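You operate a simulated robot arm through the tools that you are given. There is no shell and no other tool. Be economical: measure what you need, move in short steps, check, and stop when the job is done.

The job below is to be done with a simulated two-armed robot. You get a single attempt, and the scene is never put back.

Task
At station 29 seat the red block, press the blue button, slide the holder to 20 and open the shutter.
Fine: seat the block first; the shutter (the silver slider) opens last; the other blocks stay on the black pad.

It is judged by the outcome, as a careful person would: the job done as asked, and still so three seconds after it is handed in. It fails if anything else is knocked over, pushed out of place, dropped, spilled or broken.

Robot
Two 7-joint arms with two-finger parallel grippers on one trunk, hanging from a carriage that runs on a gantry, over the field with the corners [-2289, 1245], [-2279, -35], [20, -17], [11, 1263] (x, y) and turns from -6.231 to 5.76 rad about z. Base frame: it is fixed where the carriage stands at the start and does not move with it; the origin is on the floor, on the carriage's upright axis, x ahead of it, y to its left, z up; the surface under the hand at the start is at about z = 772. Readings come in mm, rad, newtons and seconds.
The left shoulder is at the start at [40, 173, 1525], the right one opposite. With the tool pointing down near the work surface each hand reaches from about 100 to 560 mm from the robot's upright axis, wherever it stands, measured 20 degrees to its own side. Places, roughly: black ribbed knob [800, 400, 1200]; blue ball lever [600, 400, 1000]; blue ribbed knob [500, 500, 800]; blue round button [400, 400, 800]; gold ribbed knob [600, 500, 900]; grey ball lever [500, 400, 900]; orange ribbed knob [500, 500, 900]; purple switch [500, 200, 800]; right screen [1000, 400, 900]; silver slider [800, 200, 1000]; small white switch [800, 200, 1000]; square nest of the teal knob holder [600, 300, 900]; swing camera [700, 500, 1100]; teal knob holder [600, 300, 900]; teal ribbed knob [600, 100, 900]; white square button [500, 300, 800]. Payload 3.43 kg a hand.
The TCP of each hand is the grasp point between the finger pads, 30 mm short of the fingertips. In the tool frame z runs along the fingers and y along their closing line. Largest opening 94 mm; finger width 28, thickness 10; the body of the gripper, 50 by 96 mm, starts 55 mm behind the TCP.
Orientation is told as [roll, pitch, yaw] about the base's x, y, z axes, in that order, counted from this pose: with the fingers straight down and closing along the base's y, the tool's x points along the base's -x, its y along +y and its z along -z.

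Tools
- The arms move only by the tool nudge_tool. It takes "left_moves", "right_moves" or both (then of equal length, played together; a hand with none holds still); each is one flat list of numbers, 6 for each row, row after row: the shift along the tool's x, y, z in mm, then the turn, a rotation vector about the tool's x, y, z in rad. In form: [x, y, z, rx, ry, rz, x, y, z, rx, ry, rz, ...]. A call has 1 to 8 rows; each row shifts and turns the commanded pose from where the row before left it, along the tool's axes as they then stand. "left_grip" and "right_grip" are, for a hand that has rows, the gripper command, from -1 (shut) to 1 (fully open), values between in proportion, set as the call begins (left out, the last holds). A row lasts 0.2 s, in which the tool goes at most 50 mm and 0.15 rad; a call with a longer step from one row to the next is refused whole, and so is a gripper value outside its range. A pose out of reach is approached as far as the arm can. The call stops where the force on the tool passes 40 N (or 10 N more than at its start, if that is more) or the arm is blocked; 0.2 s more then pass. Each finger travels about 72 mm/s and halts on what it meets, pressing with about 35 N; the grip force reading is that of the motor and also rises with nothing between the fingers. The clock runs only during rows and for 0.2 s after the last one: add rows that do not move to give the fingers time. The reply holds the time, the measured pose of the TCP, the force on the tool along the base axes, the opening and the grip force, in the units named above and with some noise, with the torque about the TCP (base axes, N m) and any sound that the robot's microphone picked up.
- Cameras (640 x 400 px; columns grow to the right, rows downward): "scene" is now at [209.2, 36.2, 1796.7]; the picture's right is [0.59, -0.81, 0.00], its down [-0.72, -0.52, -0.45] and it looks along [0.37, 0.26, -0.89] (base axes); focal length 247 px, centre (320, 200). "left" rides on the left gripper at [76, -14, -103] in its tool frame; the picture's right is [0.18, 0.98, 0.00], its down [-0.75, 0.14, -0.64] and it looks along [-0.63, 0.12, 0.77] (tool axes); focal length 243 px, centre (320, 200). "right" rides on the right gripper at [76, 14, -102] in its tool frame; the picture's right is [-0.18, 0.98, 0.00], its down [-0.75, -0.14, -0.64] and it looks along [-0.63, -0.12, 0.77] (tool axes); focal length 243 px, centre (320, 200). There is no depth. A picture from a camera that has moved, and an enlarged one, comes with that camera's place and axes in the base frame and with its lens.
- camera(camera): a new picture of that camera. The clock stands still meanwhile.
- slide_trunk(by): slides the trunk up (or, below 0, down) by that many mm; the arms and the scene camera ride with it, the base frame stays. It gives what a move gives, with no picture.
- base_move(legs): drives the robot by 1 to 6 legs, each [ahead, left, turn to the left] in mm, mm and rad, along the robot's own axes; the way and the turn of a leg run together, so that a leg with both is an arc; at most 1500 mm and 3.142 rad a leg. The arms and the cameras ride along, it lands a little off, and it stops where it bumps. It keeps to its track: a leg is cut to what the track allows. It gives what a move gives.
- aim_head(pan, tilt): turns the head with the scene camera to pan (to the left, within 1.501 rad either way) and tilt (down, from -0.506 to 1.204), counted from straight ahead of the robot. It gives what a move gives.
- inspect(camera, box): a new picture of the part [left, top, right, bottom] of that camera's present view, enlarged. The clock stands still meanwhile.
- hand_in(): hands the job in; it is judged then, once.

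Go step by step. Nothing tells you exact positions but the pictures and the camera data: compare them with the known pose of the tool, close in by small moves and look again before you grip or let go. The budget is 120 turns and 108 pictures, counting those below and the enlarged ones. Unless the task says otherwise, let go and move clear before handing in, and close with one line.

The tools are called after "Emit:" by a JSON object that holds its "api" and its "payload". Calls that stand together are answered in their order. nudge_tool: Moves the arms, as the interface text tells. Its arguments: {"type":"object","properties":{"left_moves":{"type":"array","items":{"type":"number"}},"left_grip":{"type":"number"},"right_moves":{"type":"array","items":{"type":"number"}},"right_grip":{"type":"number"}},"required":[]} The other tools are called the same way: slide_trunk (by) slides the trunk up or down; base_move (legs) drives the base; aim_head (pan, tilt) turns the head that bears the scene camera; camera (camera) takes a picture; inspect (camera, box) takes an enlarged picture of a part of a camera's view; hand_in () hands the job in.

At the start:

```text
clock: 0.0
left_tool_pos: [554.4, 373.7, 1158.7]
left_tool_rot: [0.025, -0.175, -0.002]
left_force: [130.2, 0.8, -250.0]
left_moment: [5.16, -11.05, 2.65]
left_grip_width: 94.2
left_gripper_force: 0.1
right_tool_pos: [531.6, -57.2, 1172.8]
right_tool_rot: [0.0, -0.004, -0.019]
right_force: [-5.9, 98.5, -69.2]
right_moment: [-12.82, -6.9, -8.7]
right_grip_width: 93.9
right_gripper_force: 0.1
trunk travel left (down, up): [-678.0, 103.0]
robot x, y, heading: [0.0, 1.7, -0.002]
head pan, tilt: [0.625, 1.103]
```

scene: 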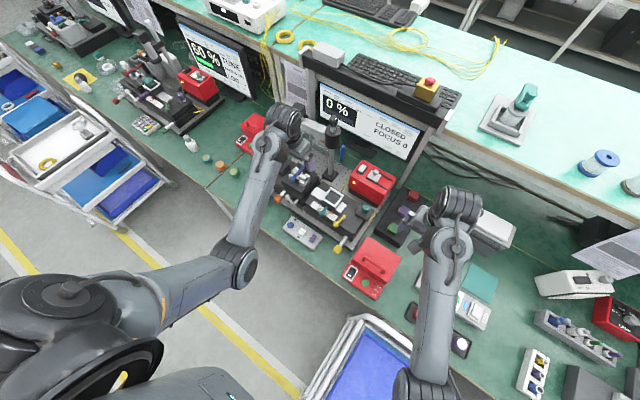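
right: 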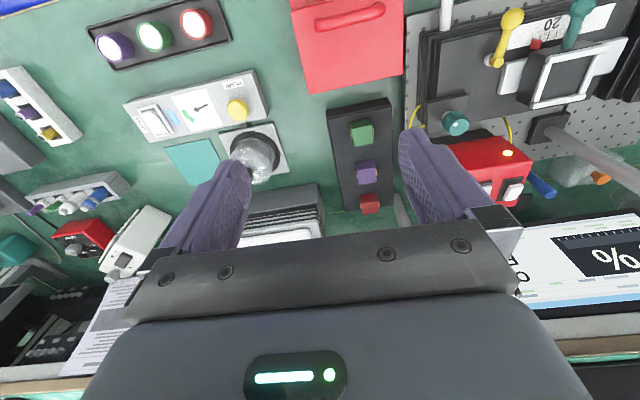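
left: 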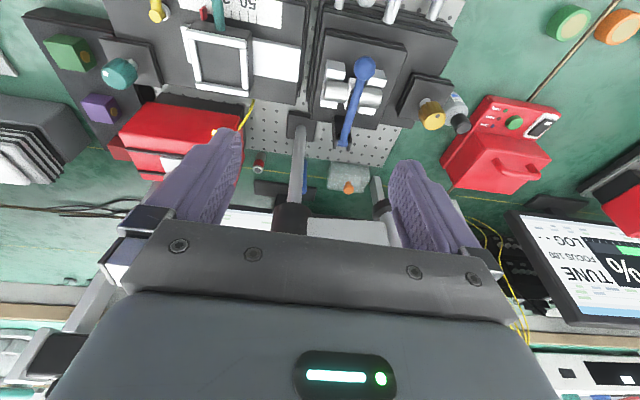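

I see the bench with a station (screen "0 %", CLOSED FOCUS 8) ahead-left, with red, purple and green blocks on a black pad. I'll look closer at the stations and labels first.

Emit:
{"api": "inspect", "payload": {"camera": "scene", "box": [220, 60, 480, 270]}}

Emit:
{"api": "inspect", "payload": {"camera": "left", "box": [0, 0, 640, 220]}}

Emit:
{"api": "inspect", "payload": {"camera": "right", "box": [300, 0, 640, 220]}}

```text
1.90 times, centred on (350, 165) of scene
camera zoom: at [209.2, 36.2, 1796.7], right [0.59, -0.81, 0.0], down [-0.72, -0.52, -0.45], along [0.37, 0.26, -0.89], focal length 471 px, centre (263, 267)
```

zoom: 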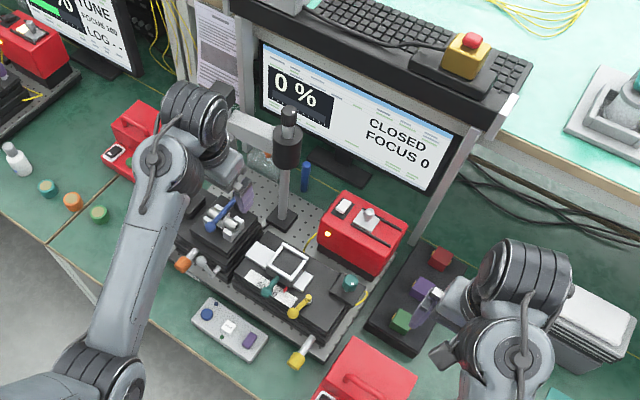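

```text
1.00 times, centred on (320, 110) of left (not enlarged: the box is as wide or as high as the picture)
camera zoom: at [462.4, 357.8, 1245.1], right [-0.18, 0.98, -0.01], down [0.63, 0.12, 0.77], along [0.75, 0.14, -0.64], focal length 243 px, centre (320, 290)
```

zoom: 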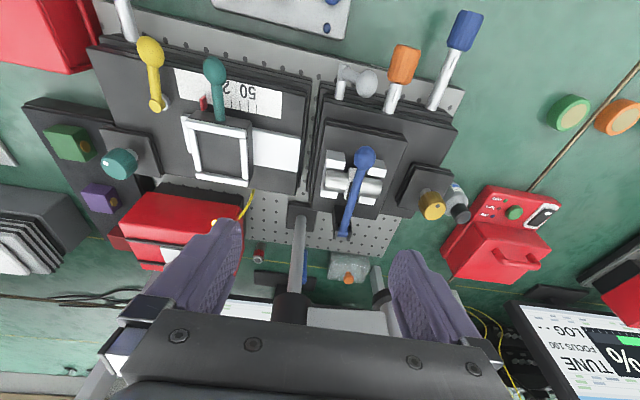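

```text
1.82 times, centred on (470, 110) of right
camera zoom: at [455.7, -41.6, 1274.2], right [0.2, 0.98, 0.0], down [0.75, -0.16, 0.65], along [0.63, -0.13, -0.76], focal length 441 px, centre (47, 364)
```

zoom: 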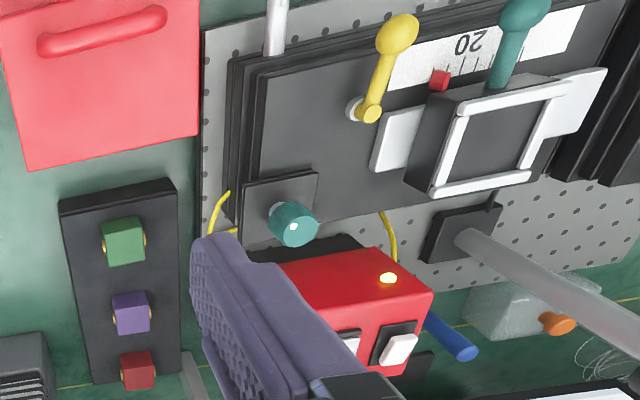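

The near station has a red/purple/green block pad, a holder with scale, a red box with slider and a control panel. I need to find the station number and read the printed sheets.

Emit:
{"api": "inspect", "payload": {"camera": "scene", "box": [260, 50, 360, 120]}}

Emit:
{"api": "inspect", "payload": {"camera": "scene", "box": [30, 0, 270, 150]}}

Emit:
{"api": "inspect", "payload": {"camera": "scene", "box": [400, 180, 640, 400]}}

```text
5.71 times, centred on (310, 85) of scene
camera zoom: at [209.2, 36.2, 1796.7], right [0.59, -0.81, 0.0], down [-0.72, -0.52, -0.45], along [0.37, 0.26, -0.89], focal length 1412 px, centre (377, 857)
```

zoom: 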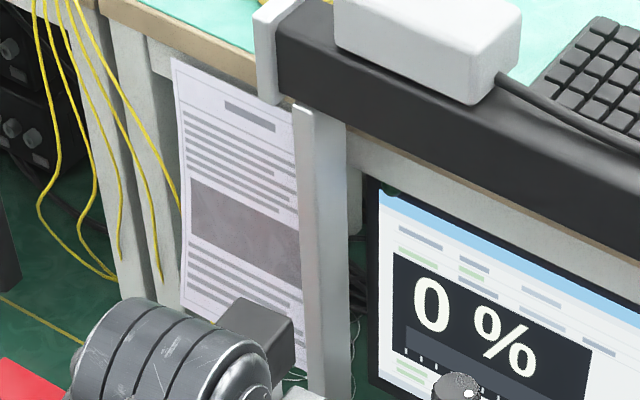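

```text
2.67 times, centred on (150, 75) of scene
camera zoom: at [209.2, 36.2, 1796.7], right [0.59, -0.81, 0.0], down [-0.72, -0.52, -0.45], along [0.37, 0.26, -0.89], focal length 659 px, centre (773, 533)
```

zoom: 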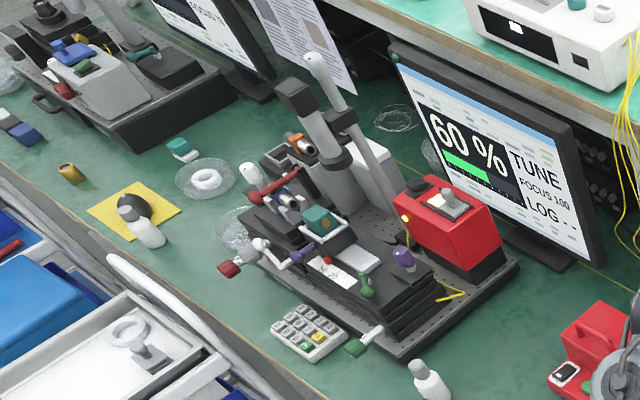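

```text
1.82 times, centred on (520, 290) of scene
camera zoom: at [209.2, 36.2, 1796.7], right [0.59, -0.81, 0.0], down [-0.72, -0.52, -0.45], along [0.37, 0.26, -0.89], focal length 449 px, centre (-44, 36)
```

zoom: 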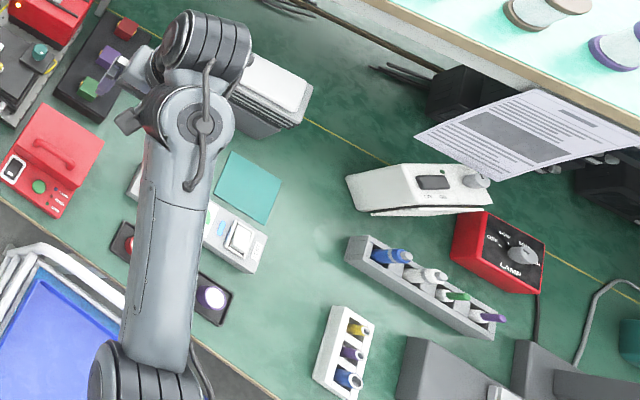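

The local station matches the listed places. The force readings are odd, so I'll take a null step to see the settled values, and aim the head for a better view.

Emit:
{"api": "nudge_tool", "payload": {"left_moves": [0, 0, 0, 0, 0, 0], "right_moves": [0, 0, 0, 0, 0, 0]}}

```text
clock: 0.4
left_tool_pos: [558.1, 373.8, 1158.0]
left_tool_rot: [0.027, -0.189, 0.0]
left_force: [61.4, 0.6, -111.8]
left_moment: [2.29, -4.94, 1.15]
left_grip_width: 94.1
left_gripper_force: 0.1
right_tool_pos: [532.8, -56.4, 1173.5]
right_tool_rot: [0.004, -0.008, -0.022]
right_force: [2.7, 32.1, -17.8]
right_moment: [-4.13, -1.34, -2.8]
right_grip_width: 94.2
right_gripper_force: 0.1
trunk travel left (down, up): [-678.0, 103.0]
robot x, y, heading: [3.5, -0.3, 0.0]
head pan, tilt: [0.625, 1.103]
```

Transients are settling. I'll pull the left hand back and the right hand aside so the scene camera gets a clear view.

Emit:
{"api": "nudge_tool", "payload": {"left_moves": [45, 0, 0, 0, 0, 0, 45, 0, 0, 0, 0, 0, 45, 0, 0, 0, 0, 0, 45, 30, 0, 0, 0, 0, 0, 45, 0, 0, 0, 0, 0, 45, 0, 0, 0, 0, 0, 45, 0, 0, 0, 0, 0, 0, 0, 0, 0, 0], "right_moves": [0, -45, 0, 0, 0, 0, 0, -45, 0, 0, 0, 0, 0, -45, 0, 0, 0, 0, 30, -20, 0, 0, 0, 0, 45, 0, 0, 0, 0, 0, 45, 0, 0, 0, 0, 0, 0, 0, 0, 0, 0, 0, 0, 0, 0, 0, 0, 0]}}

Emit:
{"api": "aim_head", "payload": {"pan": 0.5, "tilt": 0.85}}

Emit:
{"api": "camera", "payload": {"camera": "scene"}}

Emit:
{"api": "camera", "payload": {"camera": "left"}}

```text
refused: row 4 steps farther than a row can; nothing moved
```

```text
clock: 1.2
left_tool_pos: [557.9, 374.3, 1157.8]
left_tool_rot: [0.029, -0.187, -0.003]
left_force: [61.3, -4.3, -112.2]
left_moment: [2.89, -4.87, 1.78]
left_grip_width: 93.7
left_gripper_force: 0.2
right_tool_pos: [533.4, -56.3, 1172.2]
right_tool_rot: [0.003, -0.007, -0.022]
right_force: [0.9, 39.3, -31.3]
right_moment: [-5.1, -2.68, -3.43]
right_grip_width: 94.2
right_gripper_force: 0.0
trunk travel left (down, up): [-678.0, 103.0]
robot x, y, heading: [-2.0, -1.5, -0.002]
head pan, tilt: [0.499, 0.85]
```

```text
98 pictures are left
camera scene: at [226.8, 36.8, 1814.6], right [0.48, -0.88, 0.0], down [-0.66, -0.36, -0.66], along [0.58, 0.32, -0.75], focal length 247 px, centre (320, 200)
```

scene: 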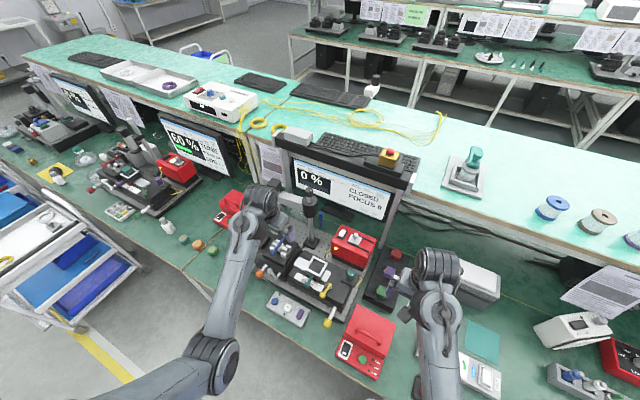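

```text
97 pictures are left
camera left: at [463.8, 357.9, 1244.2], right [-0.18, 0.98, -0.01], down [0.62, 0.12, 0.78], along [0.76, 0.14, -0.63], focal length 243 px, centre (320, 200)
```

left: 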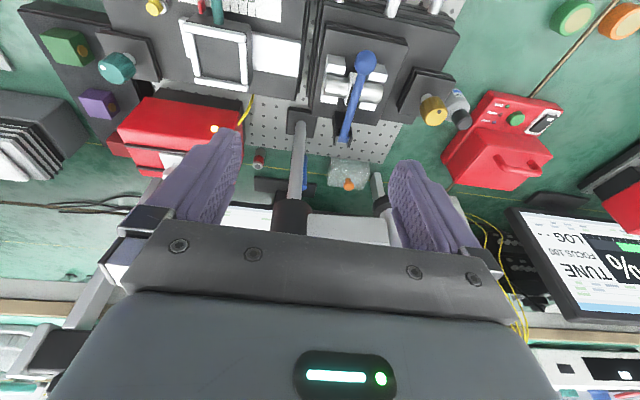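

Backing the arms off, in smaller rows.

Emit:
{"api": "nudge_tool", "payload": {"left_moves": [45, 0, 0, 0, 0, 0, 45, 0, 0, 0, 0, 0, 45, 0, 0, 0, 0, 0, 45, 0, 0, 0, 0, 0, 0, 45, 0, 0, 0, 0, 0, 45, 0, 0, 0, 0, 0, 0, 0, 0, 0, 0], "right_moves": [0, -45, 0, 0, 0, 0, 0, -45, 0, 0, 0, 0, 0, -45, 0, 0, 0, 0, 45, 0, 0, 0, 0, 0, 45, 0, 0, 0, 0, 0, 45, 0, 0, 0, 0, 0, 0, 0, 0, 0, 0, 0]}}

Emit:
{"api": "aim_head", "payload": {"pan": 0.5, "tilt": 1.0}}

Emit:
{"api": "camera", "payload": {"camera": "scene"}}

Emit:
{"api": "camera", "payload": {"camera": "left"}}

```text
clock: 1.4
left_tool_pos: [552.3, 373.5, 1157.9]
left_tool_rot: [0.027, -0.201, 0.003]
left_force: [31.1, 3.3, -43.8]
left_moment: [0.58, -1.31, 0.28]
left_grip_width: 94.1
left_gripper_force: 0.1
right_tool_pos: [533.7, -61.8, 1174.2]
right_tool_rot: [0.003, -0.01, -0.032]
right_force: [0.7, 17.4, -8.7]
right_moment: [-2.13, -0.7, -1.47]
right_grip_width: 93.9
right_gripper_force: 0.1
right hand out of reach, approached as far as the arm can: row 1
trunk travel left (down, up): [-678.0, 103.0]
robot x, y, heading: [-1.8, -0.7, -0.007]
head pan, tilt: [0.499, 0.85]
stopped in row 1 (right hand): the force on the tool passed its limit at 90 N (the readings are from after the stop); the commanded pose is now the measured one
```

```text
clock: 2.1
left_tool_pos: [553.2, 373.7, 1158.4]
left_tool_rot: [0.028, -0.2, 0.003]
left_force: [32.7, -1.8, -60.8]
left_moment: [1.51, -2.68, 0.95]
left_grip_width: 93.9
left_gripper_force: 0.1
right_tool_pos: [533.1, -61.9, 1174.3]
right_tool_rot: [0.005, -0.01, -0.032]
right_force: [1.2, 27.5, -18.2]
right_moment: [-3.59, -1.47, -2.49]
right_grip_width: 93.8
right_gripper_force: 0.2
trunk travel left (down, up): [-678.0, 103.0]
robot x, y, heading: [1.6, -6.9, 0.002]
head pan, tilt: [0.499, 1.0]
```

```text
96 pictures are left
camera scene: at [219.4, 32.7, 1803.6], right [0.48, -0.88, 0.0], down [-0.74, -0.4, -0.54], along [0.47, 0.26, -0.84], focal length 247 px, centre (320, 200)
```

scene: 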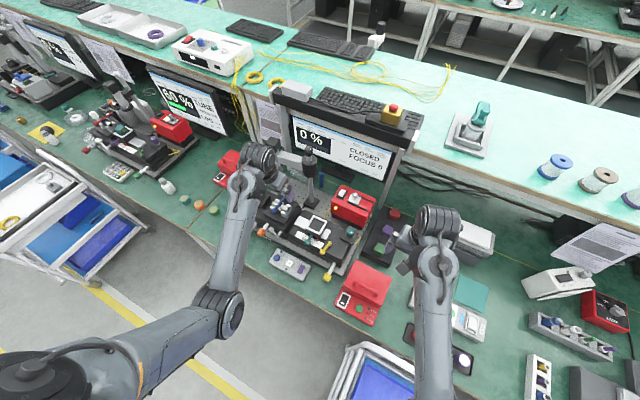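

```text
95 pictures are left
camera left: at [459.1, 357.5, 1243.2], right [-0.19, 0.98, -0.01], down [0.61, 0.13, 0.78], along [0.77, 0.14, -0.62], focal length 243 px, centre (320, 200)
```

left: 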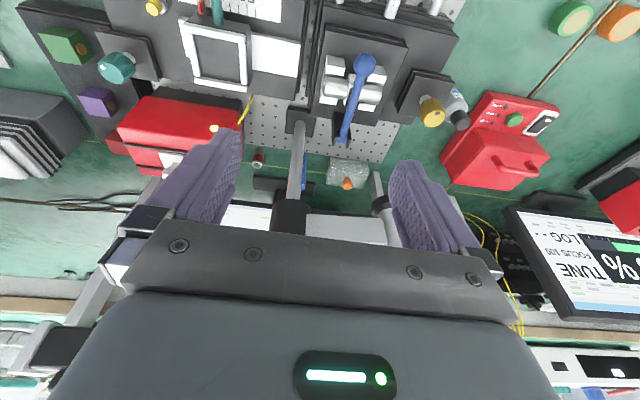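

The right hand is at a limit there. I'll pull both hands back toward the robot instead.

Emit:
{"api": "nudge_tool", "payload": {"left_moves": [30, 0, 0, 0, 0, 0, 45, 0, 0, 0, 0, 0, 45, 0, 0, 0, 0, 0, 45, 0, 0, 0, 0, 0, 0, 0, 0, 0, 0, 0]}}

Emit:
{"api": "nudge_tool", "payload": {"right_moves": [20, 0, 0, 0, 0, 0, 45, 0, 0, 0, 0, 0, 45, 0, 0, 0, 0, 0, 45, 0, 0, 0, 0, 0, 0, 0, 0, 0, 0, 0]}}

Emit:
{"api": "camera", "payload": {"camera": "scene"}}

Emit:
{"api": "camera", "payload": {"camera": "left"}}

```text
clock: 2.4
left_tool_pos: [549.2, 374.5, 1157.6]
left_tool_rot: [0.027, -0.207, 0.011]
left_force: [17.8, 3.3, -25.1]
left_moment: [0.24, -0.71, 0.12]
left_grip_width: 94.3
left_gripper_force: 0.0
right_tool_pos: [532.4, -60.9, 1173.9]
right_tool_rot: [0.005, -0.011, -0.031]
right_force: [-1.0, 11.6, -6.6]
right_moment: [-1.41, -0.72, -1.0]
right_grip_width: 93.9
right_gripper_force: 0.0
trunk travel left (down, up): [-678.0, 103.0]
robot x, y, heading: [-1.7, -2.3, 0.002]
head pan, tilt: [0.499, 1.0]
stopped in row 1 (left hand): the force on the tool passed its limit at 97 N (the readings are from after the stop); the commanded pose is now the measured one
```

```text
clock: 2.9
left_tool_pos: [549.2, 373.3, 1157.8]
left_tool_rot: [0.029, -0.211, 0.01]
left_force: [10.4, 1.0, -15.1]
left_moment: [0.19, -0.41, 0.1]
left_grip_width: 93.7
left_gripper_force: 0.0
right_tool_pos: [506.3, -61.1, 1164.8]
right_tool_rot: [0.006, -0.012, -0.031]
right_force: [-0.3, -0.5, 1.0]
right_moment: [0.01, 0.0, 0.01]
right_grip_width: 94.1
right_gripper_force: 0.0
right hand out of reach, approached as far as the arm can: row 1, 2
trunk travel left (down, up): [-678.0, 103.0]
robot x, y, heading: [4.1, -0.0, -0.002]
head pan, tilt: [0.499, 1.0]
stopped in row 2 (left hand): the force on the tool passed its limit at 42 N (the readings are from after the stop); the commanded pose is now the measured one
```

```text
94 pictures are left
camera scene: at [219.4, 32.7, 1803.6], right [0.48, -0.88, 0.0], down [-0.74, -0.4, -0.54], along [0.47, 0.26, -0.84], focal length 247 px, centre (320, 200)
```

scene: 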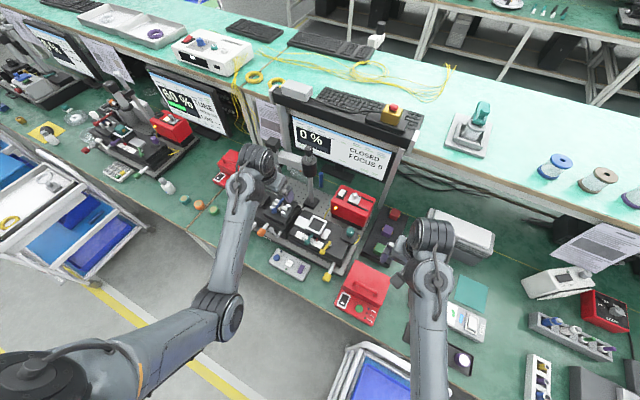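

```text
93 pictures are left
camera left: at [454.4, 357.3, 1242.4], right [-0.2, 0.98, -0.01], down [0.6, 0.13, 0.79], along [0.77, 0.15, -0.61], focal length 243 px, centre (320, 200)
```

left: 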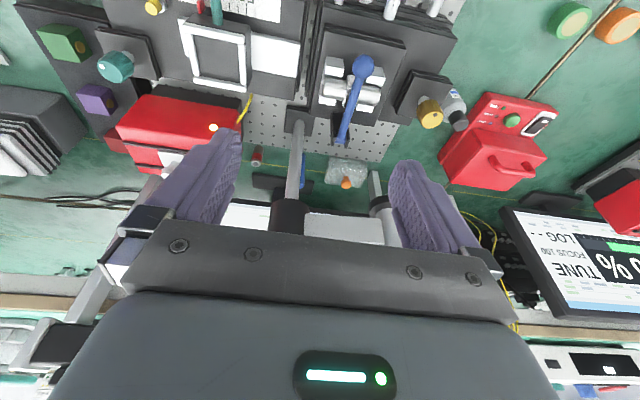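

The left arm isn't near anything that I can see; it seems to lag near a joint limit. I'll try smaller steps with the left hand.

Emit:
{"api": "nudge_tool", "payload": {"left_moves": [10, 0, 0, 0, 0, 0, 10, 0, 0, 0, 0, 0, 10, 0, 0, 0, 0, 0, 10, 0, 0, 0, 0, 0, 15, 0, 0, 0, 0, 0, 15, 0, 0, 0, 0, 0, 15, 0, 0, 0, 0, 0, 15, 0, 0, 0, 0, 0]}}

```text
clock: 3.3
left_tool_pos: [542.9, 373.3, 1156.9]
left_tool_rot: [0.028, -0.212, 0.018]
left_force: [9.6, 2.6, -13.1]
left_moment: [0.04, -0.43, 0.01]
left_grip_width: 94.0
left_gripper_force: 0.1
right_tool_pos: [505.8, -61.6, 1165.0]
right_tool_rot: [0.006, -0.013, -0.03]
right_force: [-0.8, -0.3, -0.6]
right_moment: [0.02, 0.0, 0.0]
right_grip_width: 94.2
right_gripper_force: 0.0
trunk travel left (down, up): [-678.0, 103.0]
robot x, y, heading: [0.5, 2.3, 0.0]
head pan, tilt: [0.499, 1.0]
stopped in row 1 (left hand): the force on the tool passed its limit at 47 N (the readings are from after the stop); the commanded pose is now the measured one
```

Resistance acts forward/down on the tool. I'll try moving down slightly instead.

Emit:
{"api": "nudge_tool", "payload": {"left_moves": [0, 0, 10, 0, 0, 0, 0, 0, 10, 0, 0, 0, 0, 0, 10, 0, 0, 0, 0, 0, 10, 0, 0, 0]}}

Emit:
{"api": "inspect", "payload": {"camera": "scene", "box": [200, 110, 360, 230]}}

Emit:
{"api": "camera", "payload": {"camera": "right"}}

```text
clock: 4.3
left_tool_pos: [551.1, 375.9, 1117.1]
left_tool_rot: [0.029, -0.209, 0.018]
left_force: [-1.2, 0.1, 0.0]
left_moment: [0.01, -0.01, -0.02]
left_grip_width: 94.3
left_gripper_force: 0.1
right_tool_pos: [505.4, -61.2, 1164.6]
right_tool_rot: [0.005, -0.013, -0.03]
right_force: [-0.5, 0.7, -0.4]
right_moment: [0.04, -0.01, 0.01]
right_grip_width: 94.3
right_gripper_force: 0.0
trunk travel left (down, up): [-678.0, 103.0]
robot x, y, heading: [1.2, -0.8, -0.006]
head pan, tilt: [0.499, 1.0]
```

```text
3.33 times, centred on (280, 170) of scene
camera zoom: at [219.4, 32.7, 1803.6], right [0.48, -0.88, 0.0], down [-0.74, -0.4, -0.54], along [0.47, 0.26, -0.84], focal length 824 px, centre (453, 300)
```

zoom: 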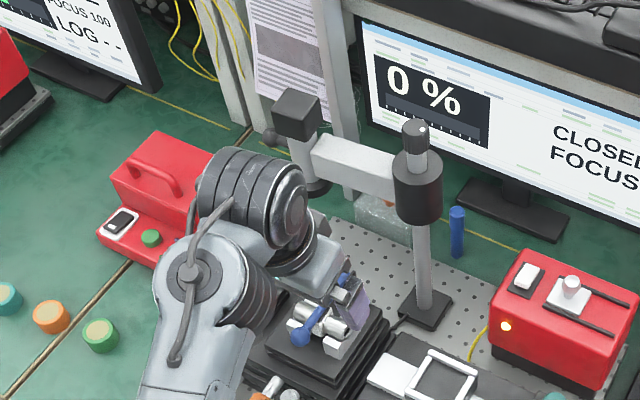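

```text
91 pictures are left
camera right: at [428.4, -45.3, 1265.1], right [0.21, 0.98, 0.01], down [0.74, -0.17, 0.65], along [0.64, -0.13, -0.76], focal length 243 px, centre (320, 200)
```

right: 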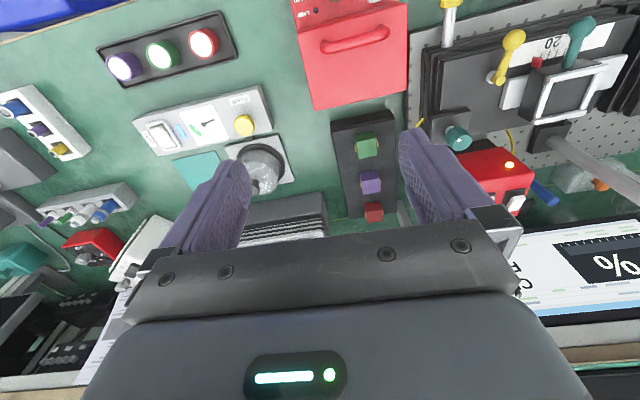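

Both arms are free now (forces ~0). I'll retract the left hand towards the robot and examine how far the arms reach; red block is at about (844, 0), so trunk lowering will be needed.

Emit:
{"api": "nudge_tool", "payload": {"left_moves": [30, 0, 0, 0, 0, 0, 30, 0, 0, 0, 0, 0, 30, 0, 0, 0, 0, 0, 30, 0, 0, 0, 0, 0, 30, 0, 0, 0, 0, 0, 30, 0, 0, 0, 0, 0, 30, 0, 0, 0, 0, 0, 30, 0, 0, 0, 0, 0], "right_moves": [20, 0, 10, 0, 0, 0, 30, 0, 0, 0, 0, 0, 30, 0, 0, 0, 0, 0, 0, 0, 0, 0, 0, 0, 0, 0, 0, 0, 0, 0, 0, 0, 0, 0, 0, 0, 0, 0, 0, 0, 0, 0, 0, 0, 0, 0, 0, 0]}}

Emit:
{"api": "camera", "payload": {"camera": "scene"}}

Emit:
{"api": "camera", "payload": {"camera": "left"}}

```text
clock: 6.1
left_tool_pos: [323.3, 391.0, 1077.9]
left_tool_rot: [0.071, -0.231, 0.002]
left_force: [-0.1, -0.6, 0.7]
left_moment: [-0.02, 0.02, -0.03]
left_grip_width: 94.1
left_gripper_force: 0.0
right_tool_pos: [435.9, -62.2, 1137.9]
right_tool_rot: [0.008, -0.011, -0.03]
right_force: [0.4, 1.0, 0.2]
right_moment: [-0.01, -0.01, 0.01]
right_grip_width: 94.0
right_gripper_force: 0.1
right hand out of reach, approached as far as the arm can: row 2, 3
trunk travel left (down, up): [-678.0, 103.0]
robot x, y, heading: [-0.8, 3.7, -0.001]
head pan, tilt: [0.499, 1.0]
```

```text
90 pictures are left
camera scene: at [219.5, 33.1, 1803.6], right [0.48, -0.88, 0.0], down [-0.74, -0.4, -0.54], along [0.47, 0.26, -0.84], focal length 247 px, centre (320, 200)
```

scene: 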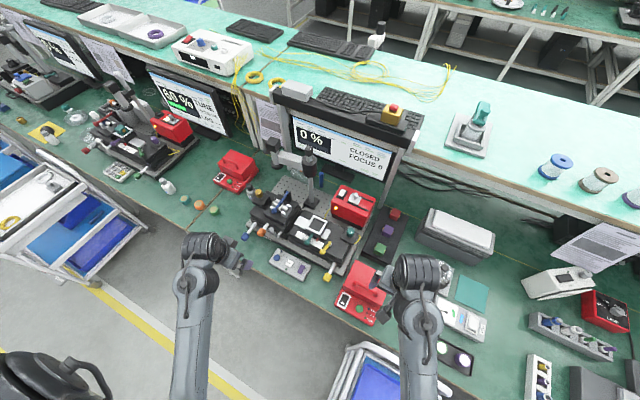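

```text
89 pictures are left
camera left: at [227.9, 369.8, 1159.0], right [-0.2, 0.98, 0.03], down [0.58, 0.1, 0.81], along [0.79, 0.18, -0.59], focal length 243 px, centre (320, 200)
```

left: 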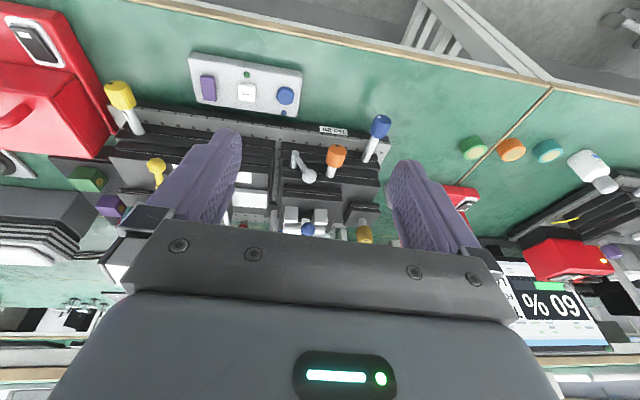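

There's a label on the front of the station's base; I'll read it and inspect the station now that it's unobstructed.

Emit:
{"api": "inspect", "payload": {"camera": "left", "box": [280, 100, 380, 160]}}

Emit:
{"api": "inspect", "payload": {"camera": "scene", "box": [230, 130, 410, 290]}}

Emit:
{"api": "inspect", "payload": {"camera": "scene", "box": [280, 180, 380, 250]}}

```text
6.40 times, centred on (330, 130) of left
camera zoom: at [227.9, 369.8, 1159.0], right [-0.2, 0.98, 0.03], down [0.58, 0.1, 0.81], along [0.79, 0.18, -0.59], focal length 1553 px, centre (256, 648)
```

zoom: 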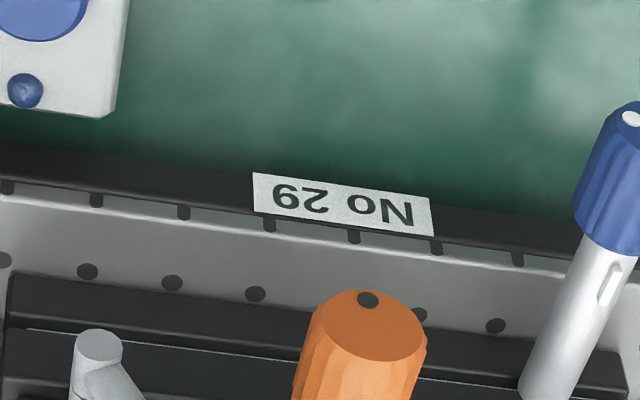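

```text
2.50 times, centred on (320, 210) of scene
camera zoom: at [219.5, 33.1, 1803.6], right [0.48, -0.88, 0.0], down [-0.74, -0.4, -0.54], along [0.47, 0.26, -0.84], focal length 618 px, centre (320, 175)
```

zoom: 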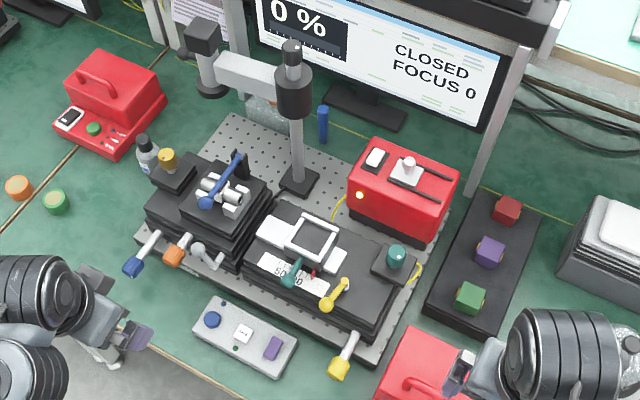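

```text
5.71 times, centred on (330, 215) of scene
camera zoom: at [219.5, 33.1, 1803.6], right [0.48, -0.88, 0.0], down [-0.74, -0.4, -0.54], along [0.47, 0.26, -0.84], focal length 1412 px, centre (263, 114)
```

zoom: 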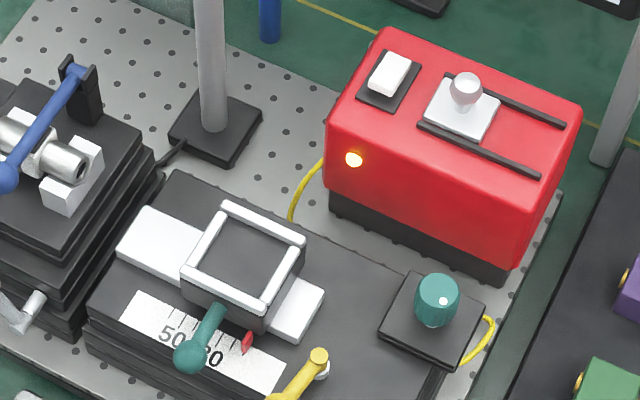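

This is station 29. The nest is about (620, 266), slider about (756, 170), red block about (844, 0). I'll shift the base left ~250 so both hands suit the station and I stay off the trolley, then retract the right hand.

Emit:
{"api": "base_move", "payload": {"legs": [[0, 230, 0]]}}

Emit:
{"api": "nudge_tool", "payload": {"right_moves": [30, 0, 20, 0, 0, 0, 30, 0, 20, 0, 0, 0, 30, 0, 20, 0, 0, 0, 30, 0, 0, 0, 0, 0, 30, 0, 0, 0, 0, 0]}}

Emit:
{"api": "slide_trunk", "payload": {"by": -150}}

Emit:
{"api": "aim_head", "payload": {"pan": 0.0, "tilt": 0.9}}

Emit:
{"api": "camera", "payload": {"camera": "scene"}}

```text
clock: 7.8
left_tool_pos: [321.0, 617.2, 1073.5]
left_tool_rot: [0.069, -0.219, -0.003]
left_force: [-0.9, -0.3, -0.3]
left_moment: [-0.04, 0.0, -0.02]
left_grip_width: 94.0
left_gripper_force: 0.0
right_tool_pos: [434.5, 166.0, 1138.1]
right_tool_rot: [0.007, -0.011, -0.03]
right_force: [-0.3, 0.1, 0.0]
right_moment: [-0.02, 0.0, 0.01]
right_grip_width: 93.9
right_gripper_force: 0.0
trunk travel left (down, up): [-678.0, 103.0]
robot x, y, heading: [-3.2, 221.9, 0.005]
head pan, tilt: [0.499, 1.0]
```

```text
clock: 9.0
left_tool_pos: [321.3, 617.8, 1074.5]
left_tool_rot: [0.074, -0.219, -0.003]
left_force: [-0.5, -0.4, 0.2]
left_moment: [0.02, 0.01, -0.02]
left_grip_width: 93.9
left_gripper_force: 0.1
right_tool_pos: [285.8, 171.6, 1075.8]
right_tool_rot: [0.005, -0.013, -0.031]
right_force: [-0.6, 0.0, 0.7]
right_moment: [0.02, 0.0, -0.02]
right_grip_width: 93.9
right_gripper_force: 0.1
trunk travel left (down, up): [-678.0, 103.0]
robot x, y, heading: [1.6, 226.6, -0.002]
head pan, tilt: [0.499, 1.0]
```

```text
clock: 10.8
left_tool_pos: [321.0, 617.7, 924.8]
left_tool_rot: [0.074, -0.221, -0.003]
left_force: [-0.5, -0.6, 0.5]
left_moment: [0.0, -0.01, -0.05]
left_grip_width: 94.1
left_gripper_force: 0.1
right_tool_pos: [286.8, 171.0, 925.9]
right_tool_rot: [0.005, -0.013, -0.03]
right_force: [-0.3, 0.4, 0.0]
right_moment: [-0.02, -0.01, 0.01]
right_grip_width: 94.2
right_gripper_force: 0.1
trunk travel left (down, up): [-528.0, 253.0]
robot x, y, heading: [1.7, 228.4, 0.0]
head pan, tilt: [0.499, 1.0]
```

```text
clock: 11.7
left_tool_pos: [321.7, 617.8, 924.5]
left_tool_rot: [0.073, -0.218, -0.003]
left_force: [0.9, -0.4, -1.1]
left_moment: [0.03, -0.01, 0.03]
left_grip_width: 94.1
left_gripper_force: 0.0
right_tool_pos: [287.1, 170.2, 925.3]
right_tool_rot: [0.004, -0.013, -0.032]
right_force: [-0.2, 0.5, 0.7]
right_moment: [-0.01, 0.0, 0.02]
right_grip_width: 93.8
right_gripper_force: 0.3
trunk travel left (down, up): [-528.0, 253.0]
robot x, y, heading: [-2.6, 229.4, -0.001]
head pan, tilt: [0.0, 0.901]
```

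```text
85 pictures are left
camera scene: at [234.0, 227.6, 1660.8], right [0.0, -1.0, 0.0], down [-0.78, 0.0, -0.62], along [0.62, 0.0, -0.78], focal length 247 px, centre (320, 200)
```

scene: 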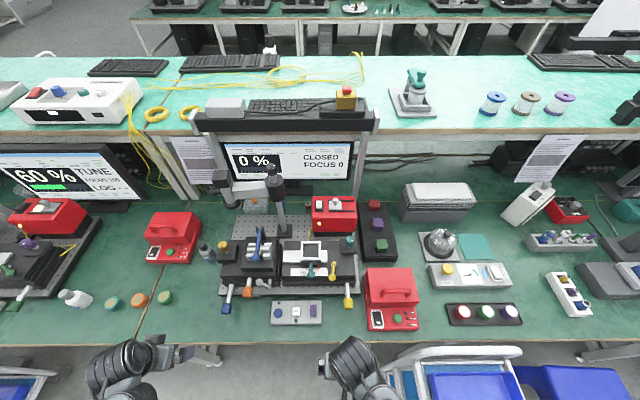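

A clear view now. I'll zoom in on the station.

Emit:
{"api": "inspect", "payload": {"camera": "scene", "box": [210, 180, 410, 330]}}

Emit:
{"api": "inspect", "payload": {"camera": "scene", "box": [270, 225, 370, 290]}}

Emit:
{"api": "inspect", "payload": {"camera": "scene", "box": [300, 185, 400, 265]}}

```text
2.67 times, centred on (310, 255) of scene
camera zoom: at [234.0, 227.6, 1660.8], right [0.0, -1.0, 0.0], down [-0.78, 0.0, -0.62], along [0.62, 0.0, -0.78], focal length 659 px, centre (347, 53)
```

zoom: 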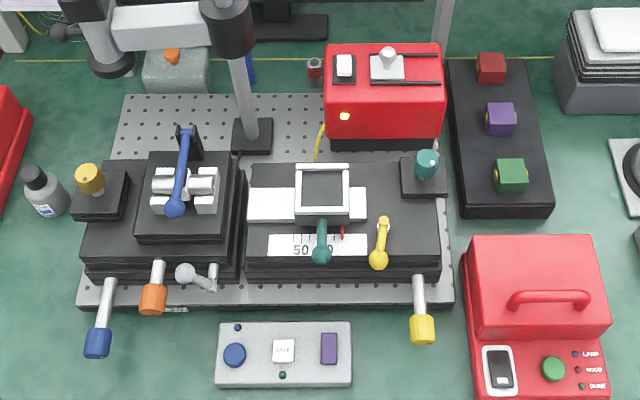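

```text
6.15 times, centred on (320, 258) of scene
camera zoom: at [234.0, 227.6, 1660.8], right [0.0, -1.0, 0.0], down [-0.78, 0.0, -0.62], along [0.62, 0.0, -0.78], focal length 1521 px, centre (320, -154)
```

zoom: 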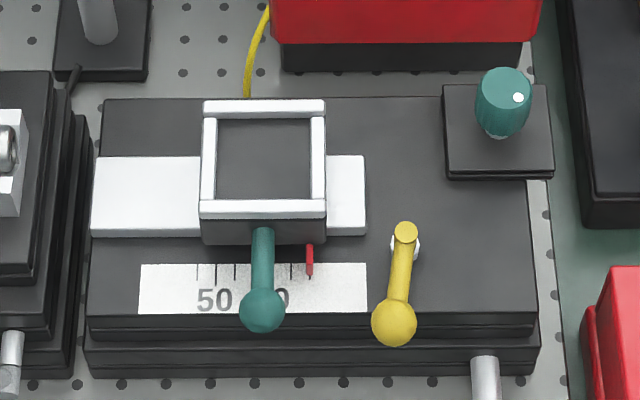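

```text
5.00 times, centred on (350, 225) of scene
camera zoom: at [234.0, 227.6, 1660.8], right [0.0, -1.0, 0.0], down [-0.78, 0.0, -0.62], along [0.62, 0.0, -0.78], focal length 1236 px, centre (170, 75)
```

zoom: 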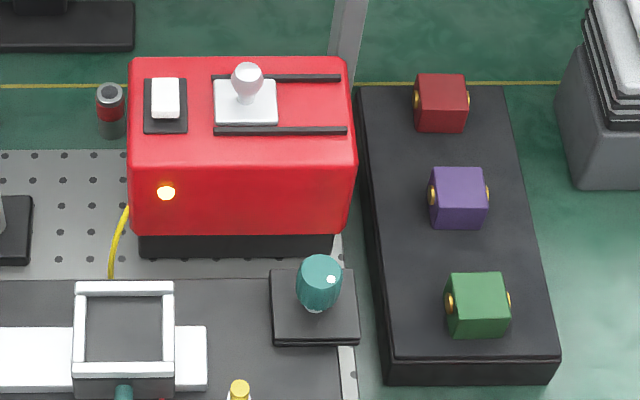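

Measurements: holder pointer at 0, needs +20 mm along +y; nest centre ≈ (606, 258), top z≈920; red block ≈ (858, 0). I'll raise and tilt the hands forward so that the trunk can go lower.

Emit:
{"api": "nudge_tool", "payload": {"left_moves": [0, 0, -25, 0, -0.14, 0, 0, 0, -25, 0, -0.14, 0, 0, 0, -25, 0, -0.14, 0], "right_moves": [0, 0, -25, 0, -0.14, 0, 0, 0, -25, 0, -0.14, 0, 0, 0, -25, 0, -0.14, 0]}}

Emit:
{"api": "nudge_tool", "payload": {"left_moves": [-20, 0, -15, 0, -0.14, 0, -20, 0, -15, 0, -0.14, 0, -20, 0, -15, 0, 0, 0], "right_moves": [-20, 0, -15, 0, -0.14, 0, -20, 0, -15, 0, -0.14, 0, -20, 0, -15, 0, 0, 0]}}

```text
clock: 12.2
left_tool_pos: [337.4, 659.4, 991.8]
left_tool_rot: [0.284, -0.392, -0.226]
left_force: [-1.0, -0.8, 0.5]
left_moment: [0.0, 0.01, -0.01]
left_grip_width: 93.6
left_gripper_force: 0.0
right_tool_pos: [285.1, 169.8, 961.3]
right_tool_rot: [0.005, -0.212, -0.031]
right_force: [0.3, -0.5, 0.0]
right_moment: [-0.02, -0.02, 0.01]
right_grip_width: 94.1
right_gripper_force: 0.1
trunk travel left (down, up): [-528.0, 253.0]
robot x, y, heading: [0.8, 229.0, -0.003]
head pan, tilt: [0.0, 0.901]
stopped in row 2 (left hand): the arm was blocked; the commanded pose is now the measured one
```

```text
clock: 12.8
left_tool_pos: [340.3, 703.3, 1032.4]
left_tool_rot: [0.444, -0.46, -0.34]
left_force: [-0.1, 1.0, -0.6]
left_moment: [-0.04, -0.02, -0.02]
left_grip_width: 94.0
left_gripper_force: 0.0
left hand out of reach, approached as far as the arm can: row 1, 2
right_tool_pos: [304.8, 170.4, 986.6]
right_tool_rot: [0.003, -0.399, -0.03]
right_force: [-0.7, 0.3, -1.3]
right_moment: [0.02, -0.01, -0.01]
right_grip_width: 93.6
right_gripper_force: 0.0
trunk travel left (down, up): [-528.0, 253.0]
robot x, y, heading: [-2.3, 230.2, -0.002]
head pan, tilt: [0.0, 0.901]
stopped in row 2 (left hand): the arm was blocked; the commanded pose is now the measured one
```

The left arm hits its own limits; I'll leave it aside and work with the right. Continuing to raise and tilt the right hand.

Emit:
{"api": "nudge_tool", "payload": {"right_moves": [-20, 0, -20, 0, -0.14, 0, -20, 0, -20, 0, -0.14, 0, -20, 0, -20, 0, -0.1, 0, -20, 0, -20, 0, 0, 0, -20, 0, -20, 0, 0, 0]}}

Emit:
{"api": "slide_trunk", "payload": {"by": -120}}

Emit:
{"api": "camera", "payload": {"camera": "scene"}}

Emit:
{"api": "camera", "payload": {"camera": "right"}}

```text
clock: 14.0
left_tool_pos: [340.9, 701.9, 1033.7]
left_tool_rot: [0.441, -0.46, -0.34]
left_force: [0.6, 0.3, -0.3]
left_moment: [-0.01, 0.02, 0.02]
left_grip_width: 93.8
left_gripper_force: 0.1
right_tool_pos: [326.3, 167.4, 1108.2]
right_tool_rot: [0.003, -0.779, -0.033]
right_force: [0.9, -0.2, 0.2]
right_moment: [0.01, 0.04, 0.02]
right_grip_width: 94.2
right_gripper_force: 0.0
right hand out of reach, approached as far as the arm can: row 5
trunk travel left (down, up): [-528.0, 253.0]
robot x, y, heading: [1.2, 226.0, 0.001]
head pan, tilt: [0.0, 0.901]
```

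```text
clock: 15.5
left_tool_pos: [340.5, 701.8, 913.7]
left_tool_rot: [0.443, -0.461, -0.34]
left_force: [0.2, -0.2, 0.4]
left_moment: [0.0, -0.01, 0.03]
left_grip_width: 94.5
left_gripper_force: 0.1
right_tool_pos: [327.4, 167.3, 988.4]
right_tool_rot: [0.004, -0.781, -0.036]
right_force: [-0.3, -0.3, 0.2]
right_moment: [0.01, -0.04, -0.02]
right_grip_width: 94.1
right_gripper_force: 0.1
trunk travel left (down, up): [-408.0, 373.0]
robot x, y, heading: [1.6, 233.6, -0.004]
head pan, tilt: [0.0, 0.901]
```

```text
81 pictures are left
camera scene: at [233.9, 228.0, 1540.9], right [0.0, -1.0, 0.0], down [-0.78, 0.0, -0.62], along [0.62, 0.0, -0.78], focal length 247 px, centre (320, 200)
```

scene: 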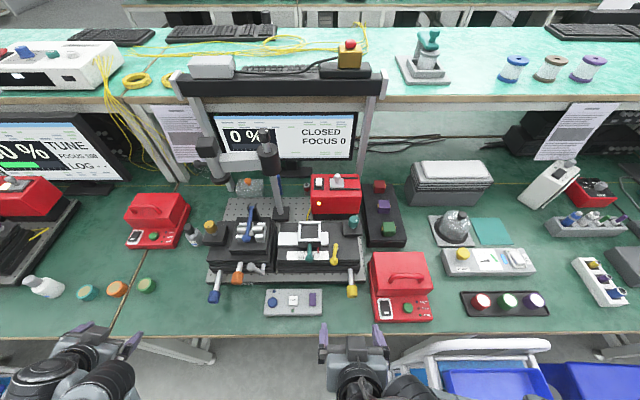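

```text
80 pictures are left
camera right: at [200.9, 186.2, 1005.8], right [0.16, 0.98, 0.13], down [0.08, -0.15, 0.99], along [0.98, -0.15, -0.1], focal length 243 px, centre (320, 200)
```

right: 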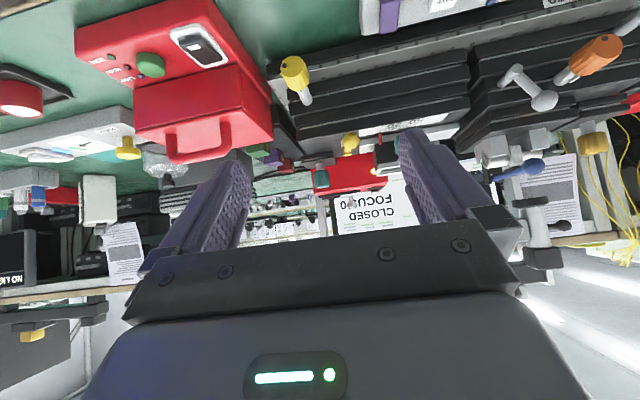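

The wrist camera would come close to the other blocks at steep tilt, so I want a mild tilt and more forward reach. Turning the robot left by 0.7 brings the right shoulder forward about 110 mm.

Emit:
{"api": "base_move", "payload": {"legs": [[0, 0, 0.7]]}}

Emit:
{"api": "aim_head", "payload": {"pan": -0.9, "tilt": 0.9}}

Emit:
{"api": "camera", "payload": {"camera": "scene"}}

```text
clock: 17.7
left_tool_pos: [-44.4, 810.9, 914.7]
left_tool_rot: [0.441, -0.462, 0.361]
left_force: [-0.1, 0.4, 0.3]
left_moment: [-0.01, -0.02, -0.02]
left_grip_width: 94.0
left_gripper_force: 0.1
right_tool_pos: [289.4, 394.1, 987.2]
right_tool_rot: [0.005, -0.781, 0.666]
right_force: [0.7, -0.3, -0.2]
right_moment: [-0.01, -0.01, -0.03]
right_grip_width: 94.0
right_gripper_force: 0.1
trunk travel left (down, up): [-408.0, 373.0]
robot x, y, heading: [0.5, 232.5, 0.7]
head pan, tilt: [0.0, 0.901]
```

```text
clock: 18.9
left_tool_pos: [-44.3, 810.0, 914.8]
left_tool_rot: [0.445, -0.461, 0.362]
left_force: [0.1, -0.4, -0.7]
left_moment: [0.0, 0.0, -0.03]
left_grip_width: 93.8
left_gripper_force: 0.0
right_tool_pos: [289.2, 392.6, 988.0]
right_tool_rot: [0.005, -0.78, 0.664]
right_force: [0.7, -0.4, 0.9]
right_moment: [0.03, -0.01, 0.05]
right_grip_width: 93.8
right_gripper_force: 0.0
trunk travel left (down, up): [-408.0, 373.0]
robot x, y, heading: [0.3, 229.9, 0.705]
head pan, tilt: [-0.901, 0.901]
```

```text
79 pictures are left
camera scene: at [194.8, 316.2, 1540.8], right [-0.2, -0.98, 0.0], down [-0.77, 0.16, -0.62], along [0.61, -0.12, -0.78], focal length 247 px, centre (320, 200)
```

scene: 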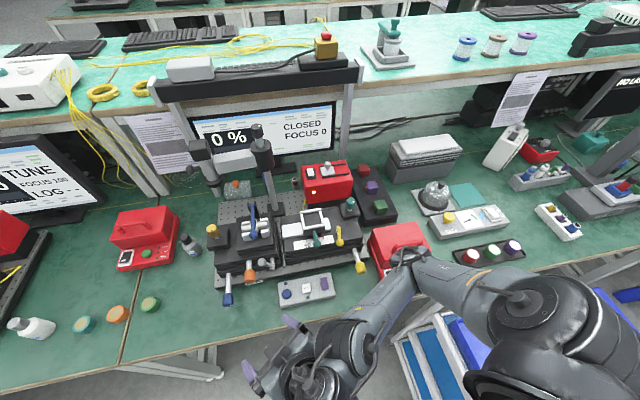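

The elbow sits above the bench's front; fine. I'll yaw the right tool back to 0 and raise it before going across.

Emit:
{"api": "nudge_tool", "payload": {"right_moves": [-14, 0, -14, 0.0935, 0, 0.0946, -14, 0, -14, 0.0935, 0, 0.0946, -14, 0, -14, 0.0935, 0, 0.0946, -14, 0, -14, 0.0935, 0, 0.0946, -14, 0, -14, 0.0935, 0, 0.0946]}}

```text
clock: 20.1
left_tool_pos: [-44.1, 809.1, 914.2]
left_tool_rot: [0.441, -0.462, 0.36]
left_force: [1.0, 0.6, 0.2]
left_moment: [0.03, 0.01, 0.0]
left_grip_width: 93.9
left_gripper_force: 0.2
right_tool_pos: [400.6, 331.6, 979.7]
right_tool_rot: [0.01, -0.777, 0.202]
right_force: [-0.3, -0.5, 0.1]
right_moment: [0.0, 0.0, 0.03]
right_grip_width: 94.0
right_gripper_force: 0.0
right hand out of reach, approached as far as the arm can: row 1, 2, 3, 4, 5
trunk travel left (down, up): [-408.0, 373.0]
robot x, y, heading: [0.8, 229.9, 0.7]
head pan, tilt: [-0.901, 0.901]
```

Emit:
{"api": "nudge_tool", "payload": {"right_moves": [-25, -20, 25, 0, 0, 0, -25, -20, 25, 0, 0, 0, -25, -20, 25, 0, 0, 0]}}

Emit:
{"api": "camera", "payload": {"camera": "scene"}}

```text
clock: 20.9
left_tool_pos: [-45.2, 810.0, 914.0]
left_tool_rot: [0.442, -0.462, 0.36]
left_force: [0.6, -0.6, -1.4]
left_moment: [0.02, 0.0, 0.0]
left_grip_width: 93.8
left_gripper_force: 0.1
right_tool_pos: [519.0, 295.6, 979.6]
right_tool_rot: [0.006, -0.779, 0.201]
right_force: [0.3, -0.2, 0.2]
right_moment: [0.01, 0.02, -0.03]
right_grip_width: 94.0
right_gripper_force: 0.1
trunk travel left (down, up): [-408.0, 373.0]
robot x, y, heading: [-2.6, 228.1, 0.697]
head pan, tilt: [-0.901, 0.901]
```

```text
78 pictures are left
camera scene: at [194.9, 315.9, 1540.8], right [-0.2, -0.98, 0.0], down [-0.77, 0.16, -0.62], along [0.61, -0.12, -0.78], focal length 247 px, centre (320, 200)
```

scene: 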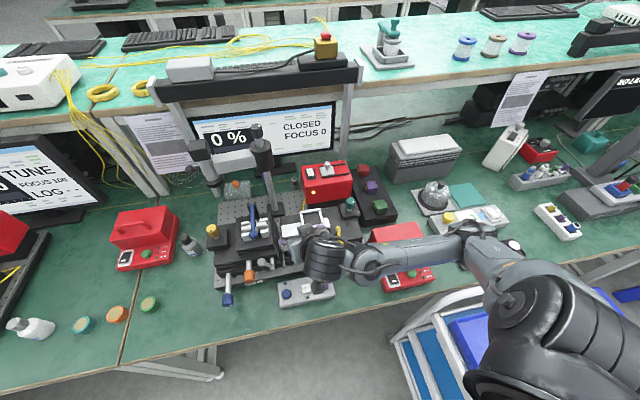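

The arm is now in a good posture. Raise 100 mm, straighten yaw, then move toward the pad.

Emit:
{"api": "nudge_tool", "payload": {"right_moves": [-17.6, 0, -17.8, 0, 0, 0, -17.6, 0, -17.8, 0, 0, 0, -17.6, 0, -17.8, 0.07, 0, 0.071, -17.6, 0, -17.8, 0.07, 0, 0.071, 0, -40, 0, 0, 0, 0, 0, -40, 0, 0, 0, 0, 0, -40, 0, 0, 0, 0]}}

```text
clock: 22.5
left_tool_pos: [-43.0, 809.9, 913.1]
left_tool_rot: [0.442, -0.461, 0.362]
left_force: [-0.4, -0.4, 0.5]
left_moment: [0.04, 0.02, 0.0]
left_grip_width: 94.3
left_gripper_force: 0.0
right_tool_pos: [542.8, 225.9, 1064.1]
right_tool_rot: [0.003, -0.778, 0.003]
right_force: [1.0, -0.4, 0.2]
right_moment: [0.04, 0.02, 0.0]
right_grip_width: 94.2
right_gripper_force: 0.1
right hand out of reach, approached as far as the arm can: row 4, 5, 6, 7
trunk travel left (down, up): [-408.0, 373.0]
robot x, y, heading: [-0.2, 229.5, 0.7]
head pan, tilt: [-0.901, 0.901]
```

Emit:
{"api": "nudge_tool", "payload": {"right_moves": [-27, -30, 27, 0, 0, 0, -27, -30, 27, 0, 0, 0, -27, -30, 27, 0, 0, 0, -27, -30, 27, 0, 0, 0, -27, -30, 27, 0, 0, 0]}}

Emit:
{"api": "camera", "payload": {"camera": "right"}}

Emit:
{"api": "camera", "payload": {"camera": "scene"}}

```text
clock: 23.7
left_tool_pos: [-42.4, 810.5, 914.0]
left_tool_rot: [0.441, -0.462, 0.361]
left_force: [-0.3, 0.1, -0.3]
left_moment: [0.02, 0.02, 0.04]
left_grip_width: 94.2
left_gripper_force: 0.0
right_tool_pos: [734.7, 77.6, 1058.9]
right_tool_rot: [0.006, -0.777, 0.001]
right_force: [0.8, -0.2, 0.6]
right_moment: [0.01, 0.01, 0.03]
right_grip_width: 93.8
right_gripper_force: 0.0
trunk travel left (down, up): [-408.0, 373.0]
robot x, y, heading: [-1.5, 228.3, 0.698]
head pan, tilt: [-0.901, 0.901]
```

```text
77 pictures are left
camera right: at [607.7, 92.2, 1078.0], right [0.13, 0.98, 0.13], down [0.09, -0.14, 0.99], along [0.99, -0.11, -0.11], focal length 243 px, centre (320, 200)
```

right: 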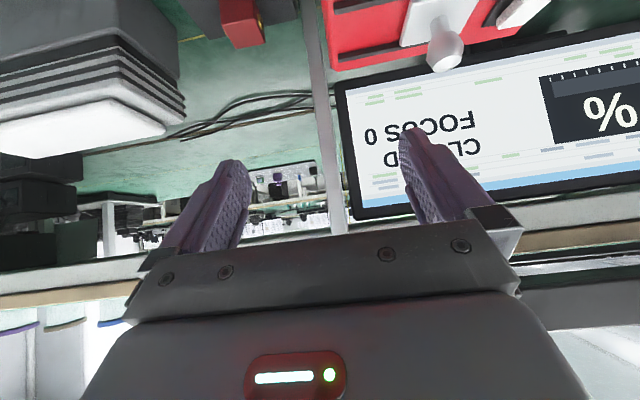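

```text
76 pictures are left
camera scene: at [195.5, 316.2, 1541.0], right [-0.2, -0.98, 0.0], down [-0.77, 0.16, -0.62], along [0.61, -0.12, -0.78], focal length 247 px, centre (320, 200)
```

scene: 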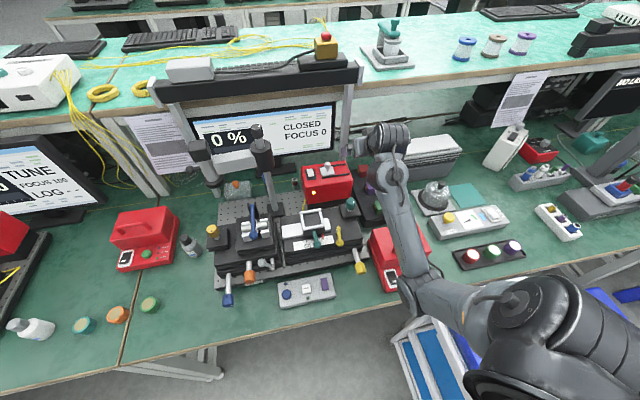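

Good reach. Now reduce the tilt while moving over the red block and descending a bit.

Emit:
{"api": "nudge_tool", "payload": {"right_moves": [3.3, -25, 24.8, 0, 0.14, 0, -0.2, -25, 25, 0, 0.14, 0, -3.6, -25, 24.7, 0, 0.14, 0]}}

Emit:
{"api": "camera", "payload": {"camera": "right"}}

Emit:
{"api": "inspect", "payload": {"camera": "scene", "box": [310, 110, 470, 230]}}

```text
clock: 24.5
left_tool_pos: [-43.8, 811.3, 914.1]
left_tool_rot: [0.443, -0.461, 0.359]
left_force: [0.0, -0.5, 0.0]
left_moment: [-0.01, 0.03, 0.01]
left_grip_width: 94.2
left_gripper_force: 0.1
right_tool_pos: [771.3, 20.6, 1014.3]
right_tool_rot: [0.005, -0.462, -0.004]
right_force: [17.1, -1.3, -14.8]
right_moment: [-0.22, -0.47, -0.26]
right_grip_width: 93.8
right_gripper_force: 0.1
trunk travel left (down, up): [-408.0, 373.0]
robot x, y, heading: [-0.3, 227.4, 0.704]
head pan, tilt: [-0.901, 0.901]
stopped in row 3 (right hand): the force on the tool passed its limit at 82 N (the readings are from after the stop); the commanded pose is now the measured one
```

```text
75 pictures are left
camera right: at [657.4, 34.1, 1071.5], right [0.17, 0.98, 0.09], down [0.39, -0.15, 0.91], along [0.91, -0.12, -0.41], focal length 243 px, centre (320, 200)
```

right: 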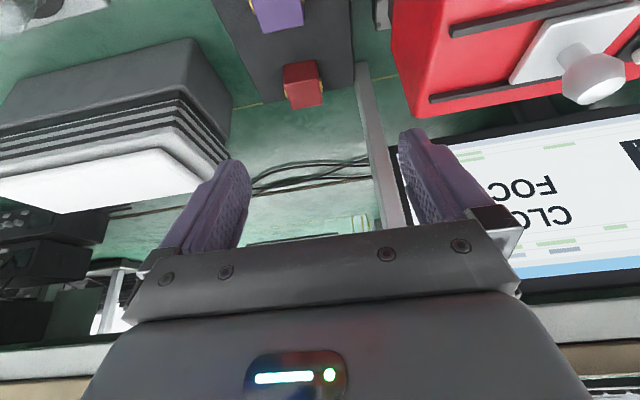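

```text
3.33 times, centred on (390, 170) of scene
camera zoom: at [195.1, 316.0, 1540.9], right [-0.2, -0.98, 0.0], down [-0.77, 0.16, -0.62], along [0.61, -0.12, -0.78], focal length 824 px, centre (87, 300)
```

zoom: 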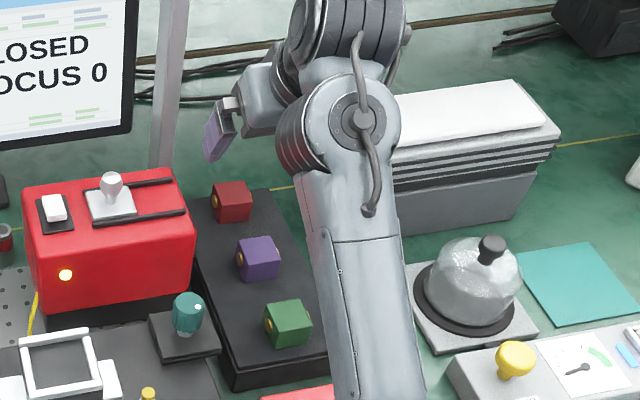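

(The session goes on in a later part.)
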